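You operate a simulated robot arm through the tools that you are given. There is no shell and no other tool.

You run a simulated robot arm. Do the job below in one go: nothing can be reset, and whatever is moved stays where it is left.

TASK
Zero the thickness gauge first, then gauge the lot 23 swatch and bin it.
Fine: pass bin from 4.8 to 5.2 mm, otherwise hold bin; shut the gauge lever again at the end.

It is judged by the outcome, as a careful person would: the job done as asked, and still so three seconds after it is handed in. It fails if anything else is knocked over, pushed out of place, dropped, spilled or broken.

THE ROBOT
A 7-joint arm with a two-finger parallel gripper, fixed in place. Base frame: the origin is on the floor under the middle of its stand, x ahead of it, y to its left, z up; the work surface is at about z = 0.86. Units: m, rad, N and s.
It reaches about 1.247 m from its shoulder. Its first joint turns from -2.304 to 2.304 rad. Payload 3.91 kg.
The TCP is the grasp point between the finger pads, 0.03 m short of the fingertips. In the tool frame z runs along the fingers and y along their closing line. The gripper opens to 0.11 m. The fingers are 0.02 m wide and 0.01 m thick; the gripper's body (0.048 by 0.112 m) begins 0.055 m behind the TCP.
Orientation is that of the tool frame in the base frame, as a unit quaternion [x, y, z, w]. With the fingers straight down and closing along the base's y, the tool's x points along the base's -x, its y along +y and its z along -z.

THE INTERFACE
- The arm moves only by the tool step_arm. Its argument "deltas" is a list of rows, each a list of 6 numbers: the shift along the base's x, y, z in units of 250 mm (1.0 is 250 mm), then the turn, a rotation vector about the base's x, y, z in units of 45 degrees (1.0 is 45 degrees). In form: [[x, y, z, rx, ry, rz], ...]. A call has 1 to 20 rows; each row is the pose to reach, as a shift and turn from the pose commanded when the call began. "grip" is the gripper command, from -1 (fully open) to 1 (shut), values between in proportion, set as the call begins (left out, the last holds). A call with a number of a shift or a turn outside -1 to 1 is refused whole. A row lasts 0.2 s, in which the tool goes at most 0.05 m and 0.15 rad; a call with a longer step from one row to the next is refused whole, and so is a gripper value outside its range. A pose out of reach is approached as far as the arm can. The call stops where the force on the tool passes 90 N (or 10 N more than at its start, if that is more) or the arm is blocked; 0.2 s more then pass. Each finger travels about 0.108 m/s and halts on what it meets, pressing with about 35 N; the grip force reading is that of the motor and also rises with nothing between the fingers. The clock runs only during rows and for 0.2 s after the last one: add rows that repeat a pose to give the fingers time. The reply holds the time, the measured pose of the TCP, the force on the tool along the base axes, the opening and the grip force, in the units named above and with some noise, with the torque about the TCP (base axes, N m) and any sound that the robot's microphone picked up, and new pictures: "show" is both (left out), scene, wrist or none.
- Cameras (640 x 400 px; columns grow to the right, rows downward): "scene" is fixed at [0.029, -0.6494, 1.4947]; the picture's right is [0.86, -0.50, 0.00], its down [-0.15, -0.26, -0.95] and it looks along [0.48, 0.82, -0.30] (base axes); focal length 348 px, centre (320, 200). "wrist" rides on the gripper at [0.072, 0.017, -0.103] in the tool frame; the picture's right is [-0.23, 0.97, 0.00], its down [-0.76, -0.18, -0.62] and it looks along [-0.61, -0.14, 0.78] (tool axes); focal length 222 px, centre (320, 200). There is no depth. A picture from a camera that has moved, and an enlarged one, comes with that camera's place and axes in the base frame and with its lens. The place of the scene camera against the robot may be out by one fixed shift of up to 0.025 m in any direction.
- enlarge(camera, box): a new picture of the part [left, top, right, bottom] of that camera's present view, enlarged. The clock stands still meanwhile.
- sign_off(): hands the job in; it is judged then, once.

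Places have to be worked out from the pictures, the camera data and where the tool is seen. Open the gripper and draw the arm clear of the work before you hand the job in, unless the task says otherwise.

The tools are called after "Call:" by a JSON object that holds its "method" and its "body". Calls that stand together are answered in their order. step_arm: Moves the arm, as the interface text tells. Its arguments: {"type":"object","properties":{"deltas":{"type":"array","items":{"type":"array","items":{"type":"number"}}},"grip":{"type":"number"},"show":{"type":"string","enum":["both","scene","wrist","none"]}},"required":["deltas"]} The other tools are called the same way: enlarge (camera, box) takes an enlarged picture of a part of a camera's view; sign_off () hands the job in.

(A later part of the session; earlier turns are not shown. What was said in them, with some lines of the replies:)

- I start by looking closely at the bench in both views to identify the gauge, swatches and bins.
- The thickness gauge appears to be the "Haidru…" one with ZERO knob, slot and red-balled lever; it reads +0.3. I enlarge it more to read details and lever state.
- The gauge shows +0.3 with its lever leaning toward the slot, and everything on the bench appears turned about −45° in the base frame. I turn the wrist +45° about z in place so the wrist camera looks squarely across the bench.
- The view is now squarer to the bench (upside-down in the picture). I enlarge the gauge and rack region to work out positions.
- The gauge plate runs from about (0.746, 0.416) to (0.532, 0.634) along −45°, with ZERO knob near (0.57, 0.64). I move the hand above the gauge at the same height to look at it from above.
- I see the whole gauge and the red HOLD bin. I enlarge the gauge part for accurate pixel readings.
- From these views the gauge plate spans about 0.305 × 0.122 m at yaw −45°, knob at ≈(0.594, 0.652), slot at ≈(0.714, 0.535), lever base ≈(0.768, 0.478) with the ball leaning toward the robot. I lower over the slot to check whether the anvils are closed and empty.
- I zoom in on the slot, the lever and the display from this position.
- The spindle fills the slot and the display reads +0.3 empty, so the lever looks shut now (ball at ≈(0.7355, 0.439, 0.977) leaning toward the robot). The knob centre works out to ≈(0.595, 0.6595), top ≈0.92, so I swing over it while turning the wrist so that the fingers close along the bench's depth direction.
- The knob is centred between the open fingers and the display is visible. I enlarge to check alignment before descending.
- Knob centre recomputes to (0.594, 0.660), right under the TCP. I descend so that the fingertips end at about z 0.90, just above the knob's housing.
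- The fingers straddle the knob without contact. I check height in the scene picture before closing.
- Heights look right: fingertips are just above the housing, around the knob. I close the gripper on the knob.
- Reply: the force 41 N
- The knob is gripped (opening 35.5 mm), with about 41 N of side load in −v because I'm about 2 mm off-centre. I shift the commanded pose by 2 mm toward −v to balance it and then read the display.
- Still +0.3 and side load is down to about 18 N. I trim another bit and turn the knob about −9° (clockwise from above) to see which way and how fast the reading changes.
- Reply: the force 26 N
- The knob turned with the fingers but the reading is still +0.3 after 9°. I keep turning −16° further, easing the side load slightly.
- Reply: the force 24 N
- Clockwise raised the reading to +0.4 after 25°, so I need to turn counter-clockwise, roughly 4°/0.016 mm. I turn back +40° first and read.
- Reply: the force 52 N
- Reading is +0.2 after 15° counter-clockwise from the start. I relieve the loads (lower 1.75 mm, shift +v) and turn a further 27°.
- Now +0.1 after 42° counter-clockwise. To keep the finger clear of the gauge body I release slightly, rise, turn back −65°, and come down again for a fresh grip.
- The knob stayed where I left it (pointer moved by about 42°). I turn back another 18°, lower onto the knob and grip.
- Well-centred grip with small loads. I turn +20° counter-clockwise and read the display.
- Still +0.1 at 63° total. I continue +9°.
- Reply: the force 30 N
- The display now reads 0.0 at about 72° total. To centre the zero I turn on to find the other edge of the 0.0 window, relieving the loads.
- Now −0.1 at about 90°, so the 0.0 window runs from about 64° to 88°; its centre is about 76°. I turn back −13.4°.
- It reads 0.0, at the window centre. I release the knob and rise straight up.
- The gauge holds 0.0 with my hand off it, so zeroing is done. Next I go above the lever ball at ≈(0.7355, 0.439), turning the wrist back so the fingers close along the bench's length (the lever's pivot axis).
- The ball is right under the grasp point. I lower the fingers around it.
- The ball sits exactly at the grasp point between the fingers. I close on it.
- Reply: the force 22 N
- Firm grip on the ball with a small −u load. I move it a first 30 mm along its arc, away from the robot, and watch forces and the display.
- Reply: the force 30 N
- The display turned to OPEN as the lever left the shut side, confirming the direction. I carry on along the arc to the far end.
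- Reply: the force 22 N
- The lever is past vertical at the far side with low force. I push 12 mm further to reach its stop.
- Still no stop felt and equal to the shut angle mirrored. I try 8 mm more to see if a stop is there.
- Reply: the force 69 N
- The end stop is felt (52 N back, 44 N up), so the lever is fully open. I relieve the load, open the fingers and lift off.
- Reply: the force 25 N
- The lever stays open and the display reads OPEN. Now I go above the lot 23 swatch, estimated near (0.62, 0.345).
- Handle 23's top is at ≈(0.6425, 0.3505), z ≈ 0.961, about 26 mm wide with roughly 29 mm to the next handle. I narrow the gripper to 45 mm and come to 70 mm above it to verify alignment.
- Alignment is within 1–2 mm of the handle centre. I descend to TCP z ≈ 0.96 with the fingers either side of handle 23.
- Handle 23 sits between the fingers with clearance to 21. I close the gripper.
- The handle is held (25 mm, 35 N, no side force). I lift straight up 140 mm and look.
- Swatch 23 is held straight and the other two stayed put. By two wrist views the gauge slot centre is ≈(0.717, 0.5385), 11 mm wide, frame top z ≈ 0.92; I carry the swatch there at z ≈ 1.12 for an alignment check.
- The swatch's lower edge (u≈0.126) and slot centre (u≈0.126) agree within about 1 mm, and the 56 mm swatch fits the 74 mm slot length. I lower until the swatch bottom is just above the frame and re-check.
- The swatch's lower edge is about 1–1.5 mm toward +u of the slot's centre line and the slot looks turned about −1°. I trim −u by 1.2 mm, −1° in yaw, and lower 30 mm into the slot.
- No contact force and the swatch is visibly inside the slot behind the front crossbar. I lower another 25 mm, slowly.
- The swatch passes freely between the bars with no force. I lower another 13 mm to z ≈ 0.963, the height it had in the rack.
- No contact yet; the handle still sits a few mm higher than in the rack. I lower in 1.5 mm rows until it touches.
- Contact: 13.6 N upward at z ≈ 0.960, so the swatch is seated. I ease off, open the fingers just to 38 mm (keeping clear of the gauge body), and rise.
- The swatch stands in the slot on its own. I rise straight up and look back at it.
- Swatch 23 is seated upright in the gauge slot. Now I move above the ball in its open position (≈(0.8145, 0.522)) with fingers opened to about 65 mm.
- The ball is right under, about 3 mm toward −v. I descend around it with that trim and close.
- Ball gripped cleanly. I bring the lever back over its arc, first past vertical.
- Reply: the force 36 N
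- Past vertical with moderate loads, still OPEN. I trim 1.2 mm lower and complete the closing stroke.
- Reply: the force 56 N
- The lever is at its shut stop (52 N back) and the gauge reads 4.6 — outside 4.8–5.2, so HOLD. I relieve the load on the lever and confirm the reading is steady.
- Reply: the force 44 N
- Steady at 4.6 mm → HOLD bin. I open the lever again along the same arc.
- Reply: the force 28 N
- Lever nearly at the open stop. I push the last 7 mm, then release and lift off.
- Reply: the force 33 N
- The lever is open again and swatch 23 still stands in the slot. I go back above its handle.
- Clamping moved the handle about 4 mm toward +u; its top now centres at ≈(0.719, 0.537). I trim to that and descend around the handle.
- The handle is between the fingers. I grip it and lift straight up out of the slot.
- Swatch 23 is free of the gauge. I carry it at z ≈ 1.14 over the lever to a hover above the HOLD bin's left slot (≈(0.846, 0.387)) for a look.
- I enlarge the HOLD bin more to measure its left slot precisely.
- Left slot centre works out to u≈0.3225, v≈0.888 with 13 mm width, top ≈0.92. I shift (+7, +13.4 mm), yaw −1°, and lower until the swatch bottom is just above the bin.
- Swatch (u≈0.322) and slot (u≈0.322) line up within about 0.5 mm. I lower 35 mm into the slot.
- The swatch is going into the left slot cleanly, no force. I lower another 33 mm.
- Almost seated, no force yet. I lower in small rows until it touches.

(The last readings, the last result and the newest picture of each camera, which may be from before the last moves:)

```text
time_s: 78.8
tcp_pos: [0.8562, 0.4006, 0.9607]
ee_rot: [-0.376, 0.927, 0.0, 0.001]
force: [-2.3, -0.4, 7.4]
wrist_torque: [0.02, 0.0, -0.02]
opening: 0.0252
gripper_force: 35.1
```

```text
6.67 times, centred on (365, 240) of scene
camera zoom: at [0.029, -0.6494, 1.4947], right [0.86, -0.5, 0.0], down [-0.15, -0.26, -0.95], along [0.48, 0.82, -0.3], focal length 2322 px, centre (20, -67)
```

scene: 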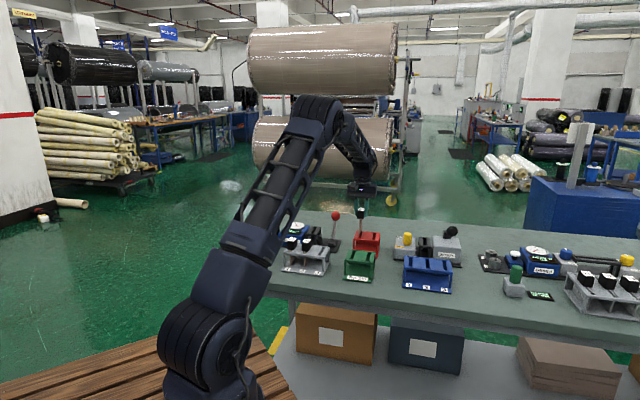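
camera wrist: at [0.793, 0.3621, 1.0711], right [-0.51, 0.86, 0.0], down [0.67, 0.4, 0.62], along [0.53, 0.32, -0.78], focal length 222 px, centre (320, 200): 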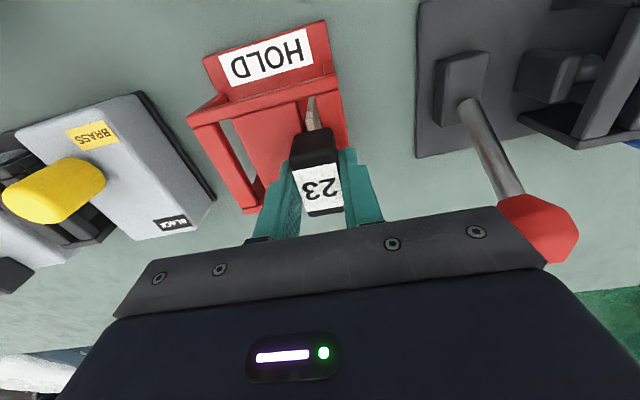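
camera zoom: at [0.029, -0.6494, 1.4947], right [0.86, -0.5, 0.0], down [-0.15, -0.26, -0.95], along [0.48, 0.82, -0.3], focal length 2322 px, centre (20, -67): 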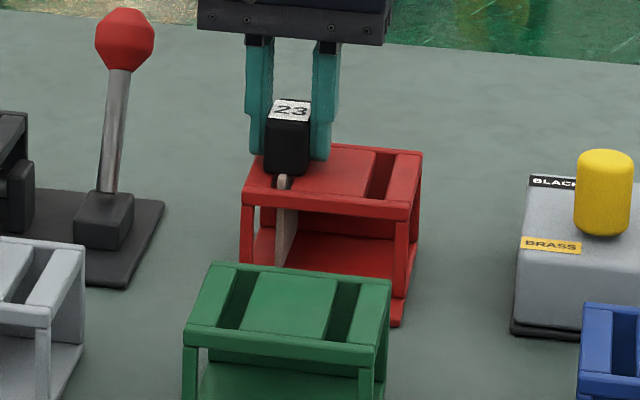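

Contact at z ≈ 0.961 (7 N): the swatch is seated in the HOLD bin. I open the fingers to about 41 mm and rise.

Call:
{"method": "step_arm", "body": {"deltas": [[0, 0, 0.003, 0, 0, 0], [0, 0, 0.003, 0, 0, 0], [0, 0, 0.06, 0, 0, 0], [0, 0, 0.18, 0, 0, 0], [0, 0, 0.34, 0, 0, 0], [0, 0, 0.5, 0, 0, 0], [0, 0, 0.66, 0, 0, 0], [0, 0, 0.66, 0, 0, 0]], "grip": 0.25}}

Call:
{"method": "enlarge", "body": {"camera": "scene", "box": [330, 205, 400, 275]}}

Call:
{"method": "enlarge", "body": {"camera": "wrist", "box": [220, 20, 480, 200]}}

```text
time_s: 80.6
tcp_pos: [0.8572, 0.4025, 1.1256]
ee_rot: [-0.375, 0.927, 0.0, 0.0]
force: [0.3, 0.0, 0.1]
wrist_torque: [-0.02, 0.01, 0.02]
opening: 0.0409
gripper_force: 0.1
camera wrist: at [0.7936, 0.3625, 1.2307], right [-0.52, 0.86, 0.0], down [0.67, 0.4, 0.62], along [0.53, 0.32, -0.78], focal length 222 px, centre (320, 200)
```

scene: 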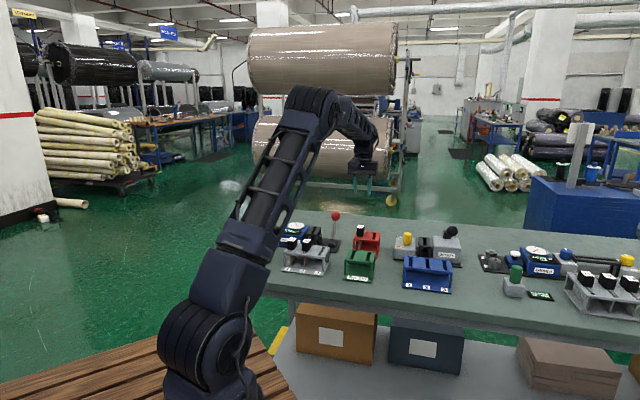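
wrist: 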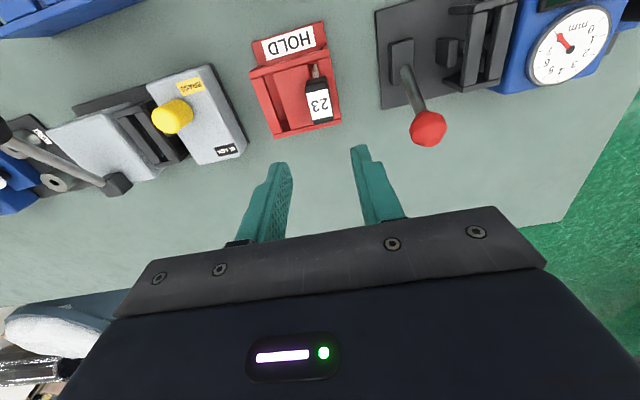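

```text
5.71 times, centred on (365, 240) of scene
camera zoom: at [0.029, -0.6494, 1.4947], right [0.86, -0.5, 0.0], down [-0.15, -0.26, -0.95], along [0.48, 0.82, -0.3], focal length 1990 px, centre (63, -29)
```

zoom: 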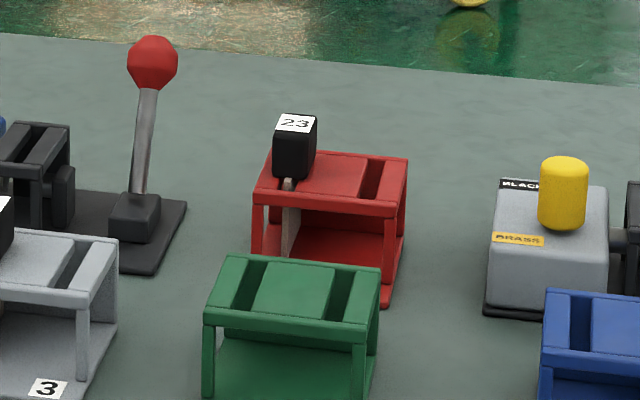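

```text
2.22 times, centred on (350, 110) of wrist
camera zoom: at [0.7936, 0.3625, 1.2307], right [-0.52, 0.86, 0.0], down [0.67, 0.4, 0.62], along [0.53, 0.32, -0.78], focal length 494 px, centre (253, 400)
```

zoom: 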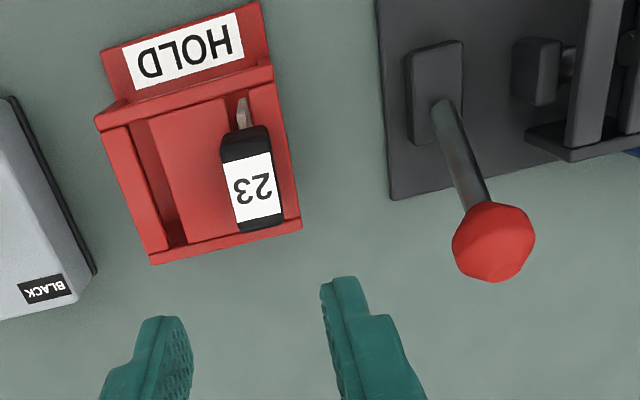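

Swatch 23 stands in the HOLD bin. Last, I return to the lever ball at (0.8135, 0.5215) to shut the gauge.

Call:
{"method": "step_arm", "body": {"deltas": [[-0.035, 0.095, 0, 0, 0, 0.02], [-0.07, 0.19, 0, 0, 0, 0.02], [-0.105, 0.285, 0, 0, 0, 0.02], [-0.14, 0.38, 0, 0, 0, 0.02], [-0.175, 0.476, 0, 0, 0, 0.02], [-0.175, 0.476, 0, 0, 0, 0.02]], "grip": -0.2, "show": "wrist"}}

```text
time_s: 82.0
tcp_pos: [0.8122, 0.5199, 1.1271]
ee_rot: [-0.382, 0.924, 0.0, 0.0]
force: [0.1, -0.9, 0.2]
wrist_torque: [0.01, -0.01, 0.01]
opening: 0.0662
gripper_force: 0.1
camera wrist: at [0.7496, 0.4803, 1.231], right [-0.53, 0.85, 0.0], down [0.66, 0.41, 0.62], along [0.53, 0.33, -0.78], focal length 222 px, centre (320, 200)
```

wrist: 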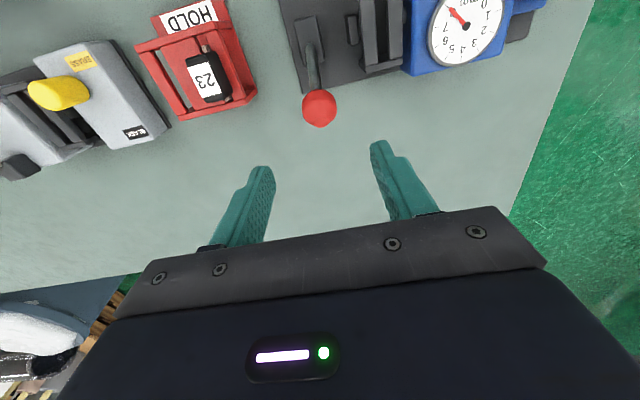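

The ball is exactly under the grasp point. I lower around it and close.

Call:
{"method": "step_arm", "body": {"deltas": [[0.002, 0.004, -0.15, 0, 0, 0], [0.002, 0.004, -0.3, 0, 0, 0], [0.002, 0.004, -0.45, 0, 0, 0], [0.002, 0.004, -0.56, 0, 0, 0], [0.002, 0.004, -0.62, 0, 0, 0], [0.002, 0.004, -0.62, 0, 0, 0]], "show": "none"}}

Call:
{"method": "step_arm", "body": {"deltas": [[0, 0, 0, 0, 0, 0], [0, 0, 0, 0, 0, 0]], "grip": 1, "show": "wrist"}}

```text
time_s: 83.4
tcp_pos: [0.8108, 0.5224, 0.9694]
ee_rot: [-0.382, 0.924, 0.0, 0.0]
force: [-0.5, 0.5, 0.2]
wrist_torque: [0.0, 0.01, -0.04]
opening: 0.066
gripper_force: 0.1
```

```text
time_s: 84.0
tcp_pos: [0.8114, 0.521, 0.9704]
ee_rot: [-0.381, 0.924, -0.001, 0.001]
force: [15.9, -12.6, -0.7]
wrist_torque: [0.04, -0.06, -0.01]
opening: 0.0371
gripper_force: 45.1
camera wrist: at [0.7504, 0.481, 1.0745], right [-0.53, 0.85, 0.0], down [0.66, 0.41, 0.62], along [0.53, 0.33, -0.78], focal length 222 px, centre (320, 200)
```

wrist: 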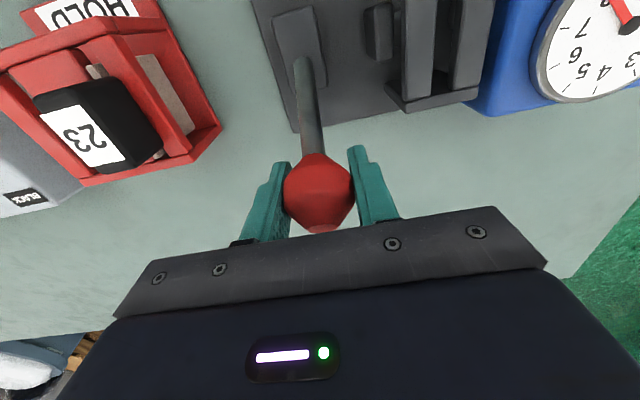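

Gripped. I swing the lever back toward the shut side along its arc.

Call:
{"method": "step_arm", "body": {"deltas": [[-0.0308, -0.0348, 0.0256, 0, 0, 0], [-0.0633, -0.0673, 0.043, 0, 0, 0], [-0.0959, -0.0999, 0.055, 0, 0, 0], [-0.1284, -0.1324, 0.062, 0, 0, 0], [-0.1609, -0.1649, 0.064, 0, 0, 0], [-0.1934, -0.1974, 0.062, 0, 0, 0], [-0.226, -0.23, 0.055, 0, 0, 0]], "show": "none"}}

Call:
{"method": "step_arm", "body": {"deltas": [[-0.016, -0.016, -0.006, 0, 0, 0], [-0.0325, -0.0325, -0.0126, 0, 0, 0], [-0.049, -0.049, -0.021, 0, 0, 0], [-0.065, -0.065, -0.03, 0, 0, 0], [-0.08, -0.08, -0.041, 0, 0, 0], [-0.088, -0.088, -0.047, 0, 0, 0], [-0.088, -0.088, -0.047, 0, 0, 0]]}}

Call:
{"method": "enlarge", "body": {"camera": "scene", "box": [270, 205, 350, 260]}}

```text
time_s: 85.6
tcp_pos: [0.7555, 0.4628, 0.9828]
ee_rot: [-0.383, 0.924, 0.0, 0.0]
force: [20.7, 0.7, -18.3]
wrist_torque: [0.69, -0.67, 0.05]
opening: 0.0372
gripper_force: 44.8
```

```text
time_s: 87.2
tcp_pos: [0.734, 0.4413, 0.9727]
ee_rot: [-0.382, 0.924, 0.0, 0.0]
force: [12.5, 7.4, -5.4]
wrist_torque: [0.74, -0.69, 0.01]
opening: 0.0371
gripper_force: 44.8
camera wrist: at [0.672, 0.402, 1.0776], right [-0.53, 0.85, 0.0], down [0.66, 0.41, 0.62], along [0.53, 0.33, -0.78], focal length 222 px, centre (320, 200)
```

scene: 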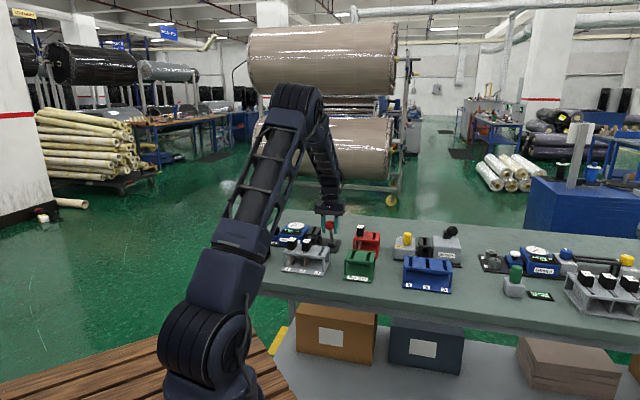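
wrist: 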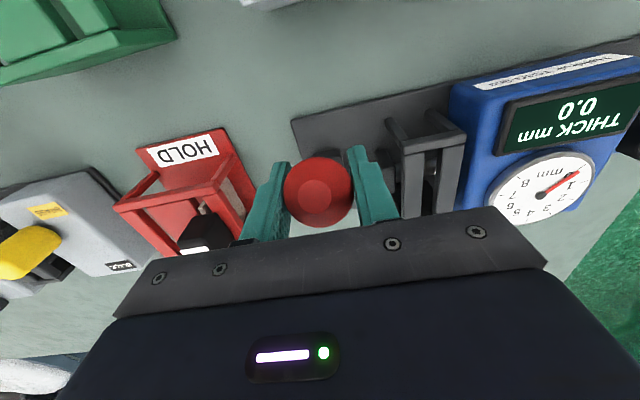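

```text
7.27 times, centred on (310, 232) of scene
camera zoom: at [0.029, -0.6494, 1.4947], right [0.86, -0.5, 0.0], down [-0.15, -0.26, -0.95], along [0.48, 0.82, -0.3], focal length 2533 px, centre (393, -36)
```

zoom: 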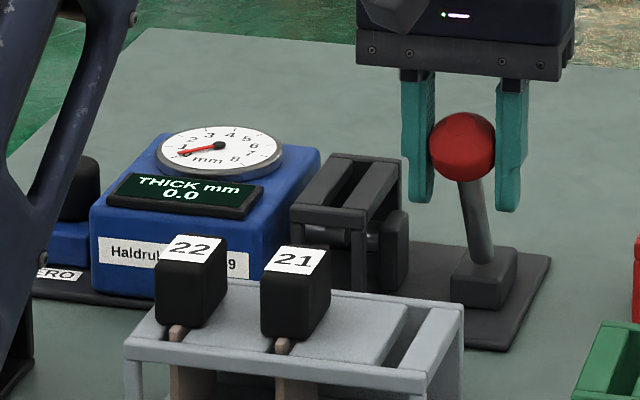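

The gauge is shut, empty, and reads 0.0, confirming the zero held through the measurement. I press 2 mm more to be sure it is on its stop, then release and lift off.

Call:
{"method": "step_arm", "body": {"deltas": [[-0.006, -0.006, -0.003, 0, 0, 0], [-0.006, -0.006, -0.003, 0, 0, 0]], "show": "none"}}

Call:
{"method": "step_arm", "body": {"deltas": [[0.003, 0.003, 0.001, 0, 0, 0], [0.003, 0.003, 0.001, 0, 0, 0], [0.003, 0.003, 0.06, 0, 0, 0], [0.003, 0.003, 0.2, 0, 0, 0], [0.003, 0.003, 0.38, 0, 0, 0], [0.003, 0.003, 0.56, 0, 0, 0], [0.003, 0.003, 0.74, 0, 0, 0], [0.003, 0.003, 0.74, 0, 0, 0]], "grip": -0.2}}

Call:
{"method": "enlarge", "body": {"camera": "scene", "box": [260, 205, 400, 290]}}

```text
time_s: 87.8
tcp_pos: [0.7348, 0.4416, 0.9719]
ee_rot: [-0.382, 0.924, 0.001, 0.002]
force: [27.1, 26.9, 4.3]
wrist_torque: [0.18, -0.14, -0.02]
opening: 0.0372
gripper_force: 45.1
```

```text
time_s: 89.6
tcp_pos: [0.735, 0.4423, 1.1572]
ee_rot: [-0.382, 0.924, 0.0, 0.0]
force: [0.3, 0.2, -0.6]
wrist_torque: [0.02, -0.03, 0.0]
opening: 0.0659
gripper_force: 0.0
camera wrist: at [0.673, 0.4019, 1.2624], right [-0.53, 0.85, 0.0], down [0.66, 0.41, 0.62], along [0.53, 0.33, -0.78], focal length 222 px, centre (320, 200)
```

scene: 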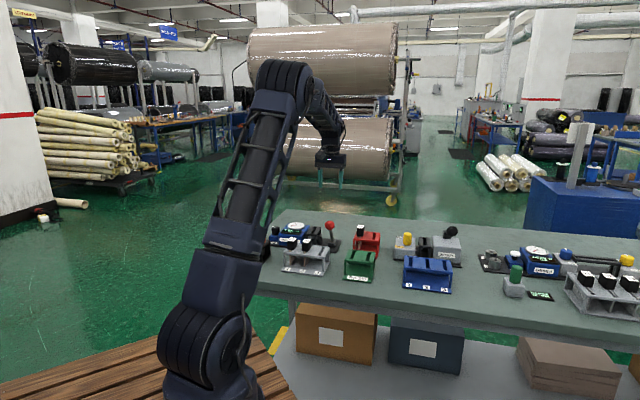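
wrist: 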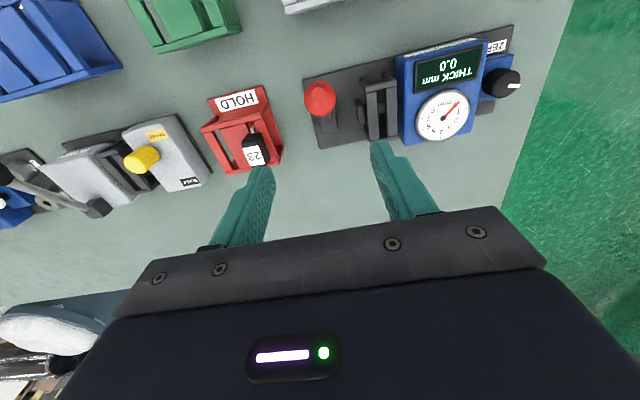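

```text
4.57 times, centred on (330, 248) of scene
camera zoom: at [0.029, -0.6494, 1.4947], right [0.86, -0.5, 0.0], down [-0.15, -0.26, -0.95], along [0.48, 0.82, -0.3], focal length 1592 px, centre (274, -17)
```

zoom: 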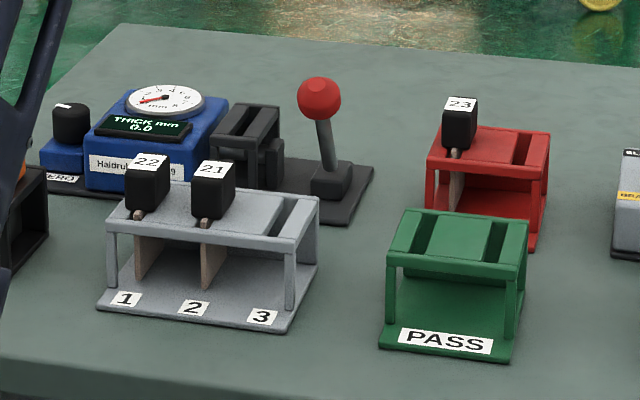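

Lever shut, display 0.0, swatch 23 in HOLD, swatches 21 and 22 untouched. I open the gripper and draw the arm back and up, clear of the bench work.

Call:
{"method": "step_arm", "body": {"deltas": [[-0.05, 0, 0.1, 0, 0, 0], [-0.15, 0, 0.2, 0, 0, 0], [-0.3, -0.03, 0.3, 0, 0, 0], [-0.45, -0.06, 0.3, 0, 0, 0], [-0.6, -0.09, 0.3, 0, 0, 0], [-0.75, -0.12, 0.3, 0, 0, 0], [-0.9, -0.15, 0.3, 0, 0, 0], [-1.0, -0.18, 0.3, 0, 0, 0], [-1.0, -0.18, 0.3, 0, 0, 0]], "grip": -1}}

Call:
{"method": "enlarge", "body": {"camera": "scene", "box": [245, 205, 475, 300]}}

Call:
{"method": "enlarge", "body": {"camera": "scene", "box": [265, 210, 345, 260]}}

```text
time_s: 91.6
tcp_pos: [0.4823, 0.3956, 1.2332]
ee_rot: [-0.383, 0.924, 0.0, 0.001]
force: [0.3, -0.6, 0.2]
wrist_torque: [0.01, 0.01, 0.0]
opening: 0.1097
gripper_force: 0.0
camera wrist: at [0.4213, 0.3552, 1.3379], right [-0.53, 0.85, 0.0], down [0.66, 0.41, 0.62], along [0.53, 0.33, -0.78], focal length 222 px, centre (320, 200)
```

scene: 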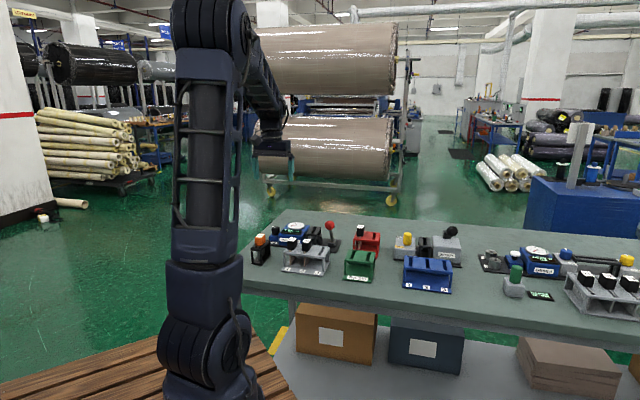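
wrist: 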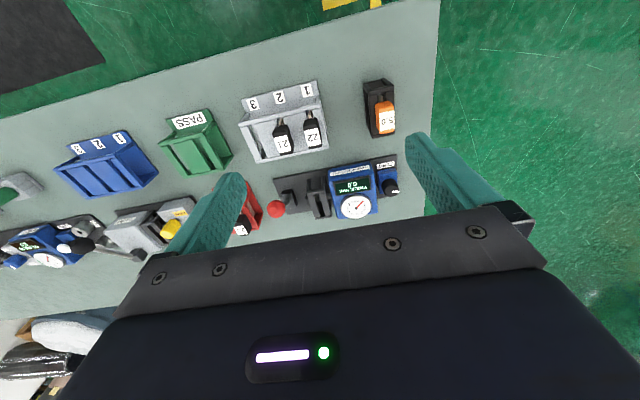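

```text
2.78 times, centred on (360, 252) of scene
camera zoom: at [0.029, -0.6494, 1.4947], right [0.86, -0.5, 0.0], down [-0.15, -0.26, -0.95], along [0.48, 0.82, -0.3], focal length 969 px, centre (209, 54)
```

zoom: 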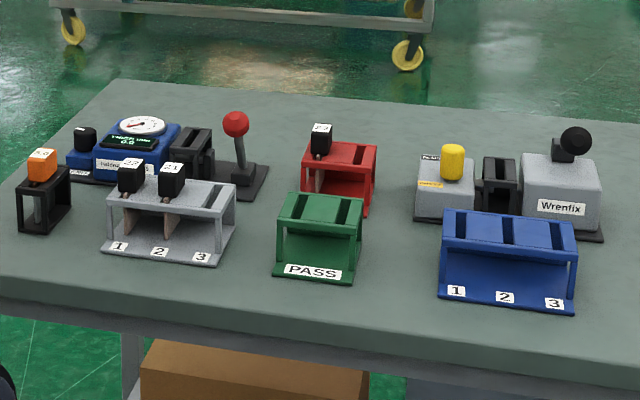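

```text
8.00 times, centred on (305, 235) of scene
camera zoom: at [0.029, -0.6494, 1.4947], right [0.86, -0.5, 0.0], down [-0.15, -0.26, -0.95], along [0.48, 0.82, -0.3], focal length 2787 px, centre (440, -80)
```

zoom: 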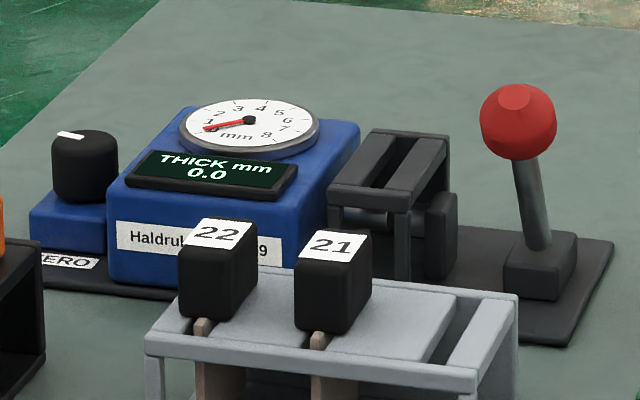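

Everything is as it should be: gauge shut and reading 0.0, swatch 23 (measured 4.6 mm) in the HOLD bin, everything else in place, and the arm clear with the gripper open. I hand the job in.

Call:
{"method": "sign_off", "body": {}}

```text
The job is handed in.
```

The lot 23 swatch gauged at 4.6 mm. That is below the 4.8–5.2 mm pass range, so I put it in the hold bin.

- **Zeroing:** The gauge read +0.3 when shut and empty. I turned the zero knob until it read 0.0. It read 0.0 again after the measurement, once shut and empty.
- **Gauging:** I opened the lever, seated the swatch in the gauge and shut the lever. The 4.6 reading stayed steady.
- **Finish:** The swatch stands in the left slot of the hold bin, and the lever is shut. The other swatches and the 5.0 block look undisturbed. I drew the arm clear with the gripper open before handing in.
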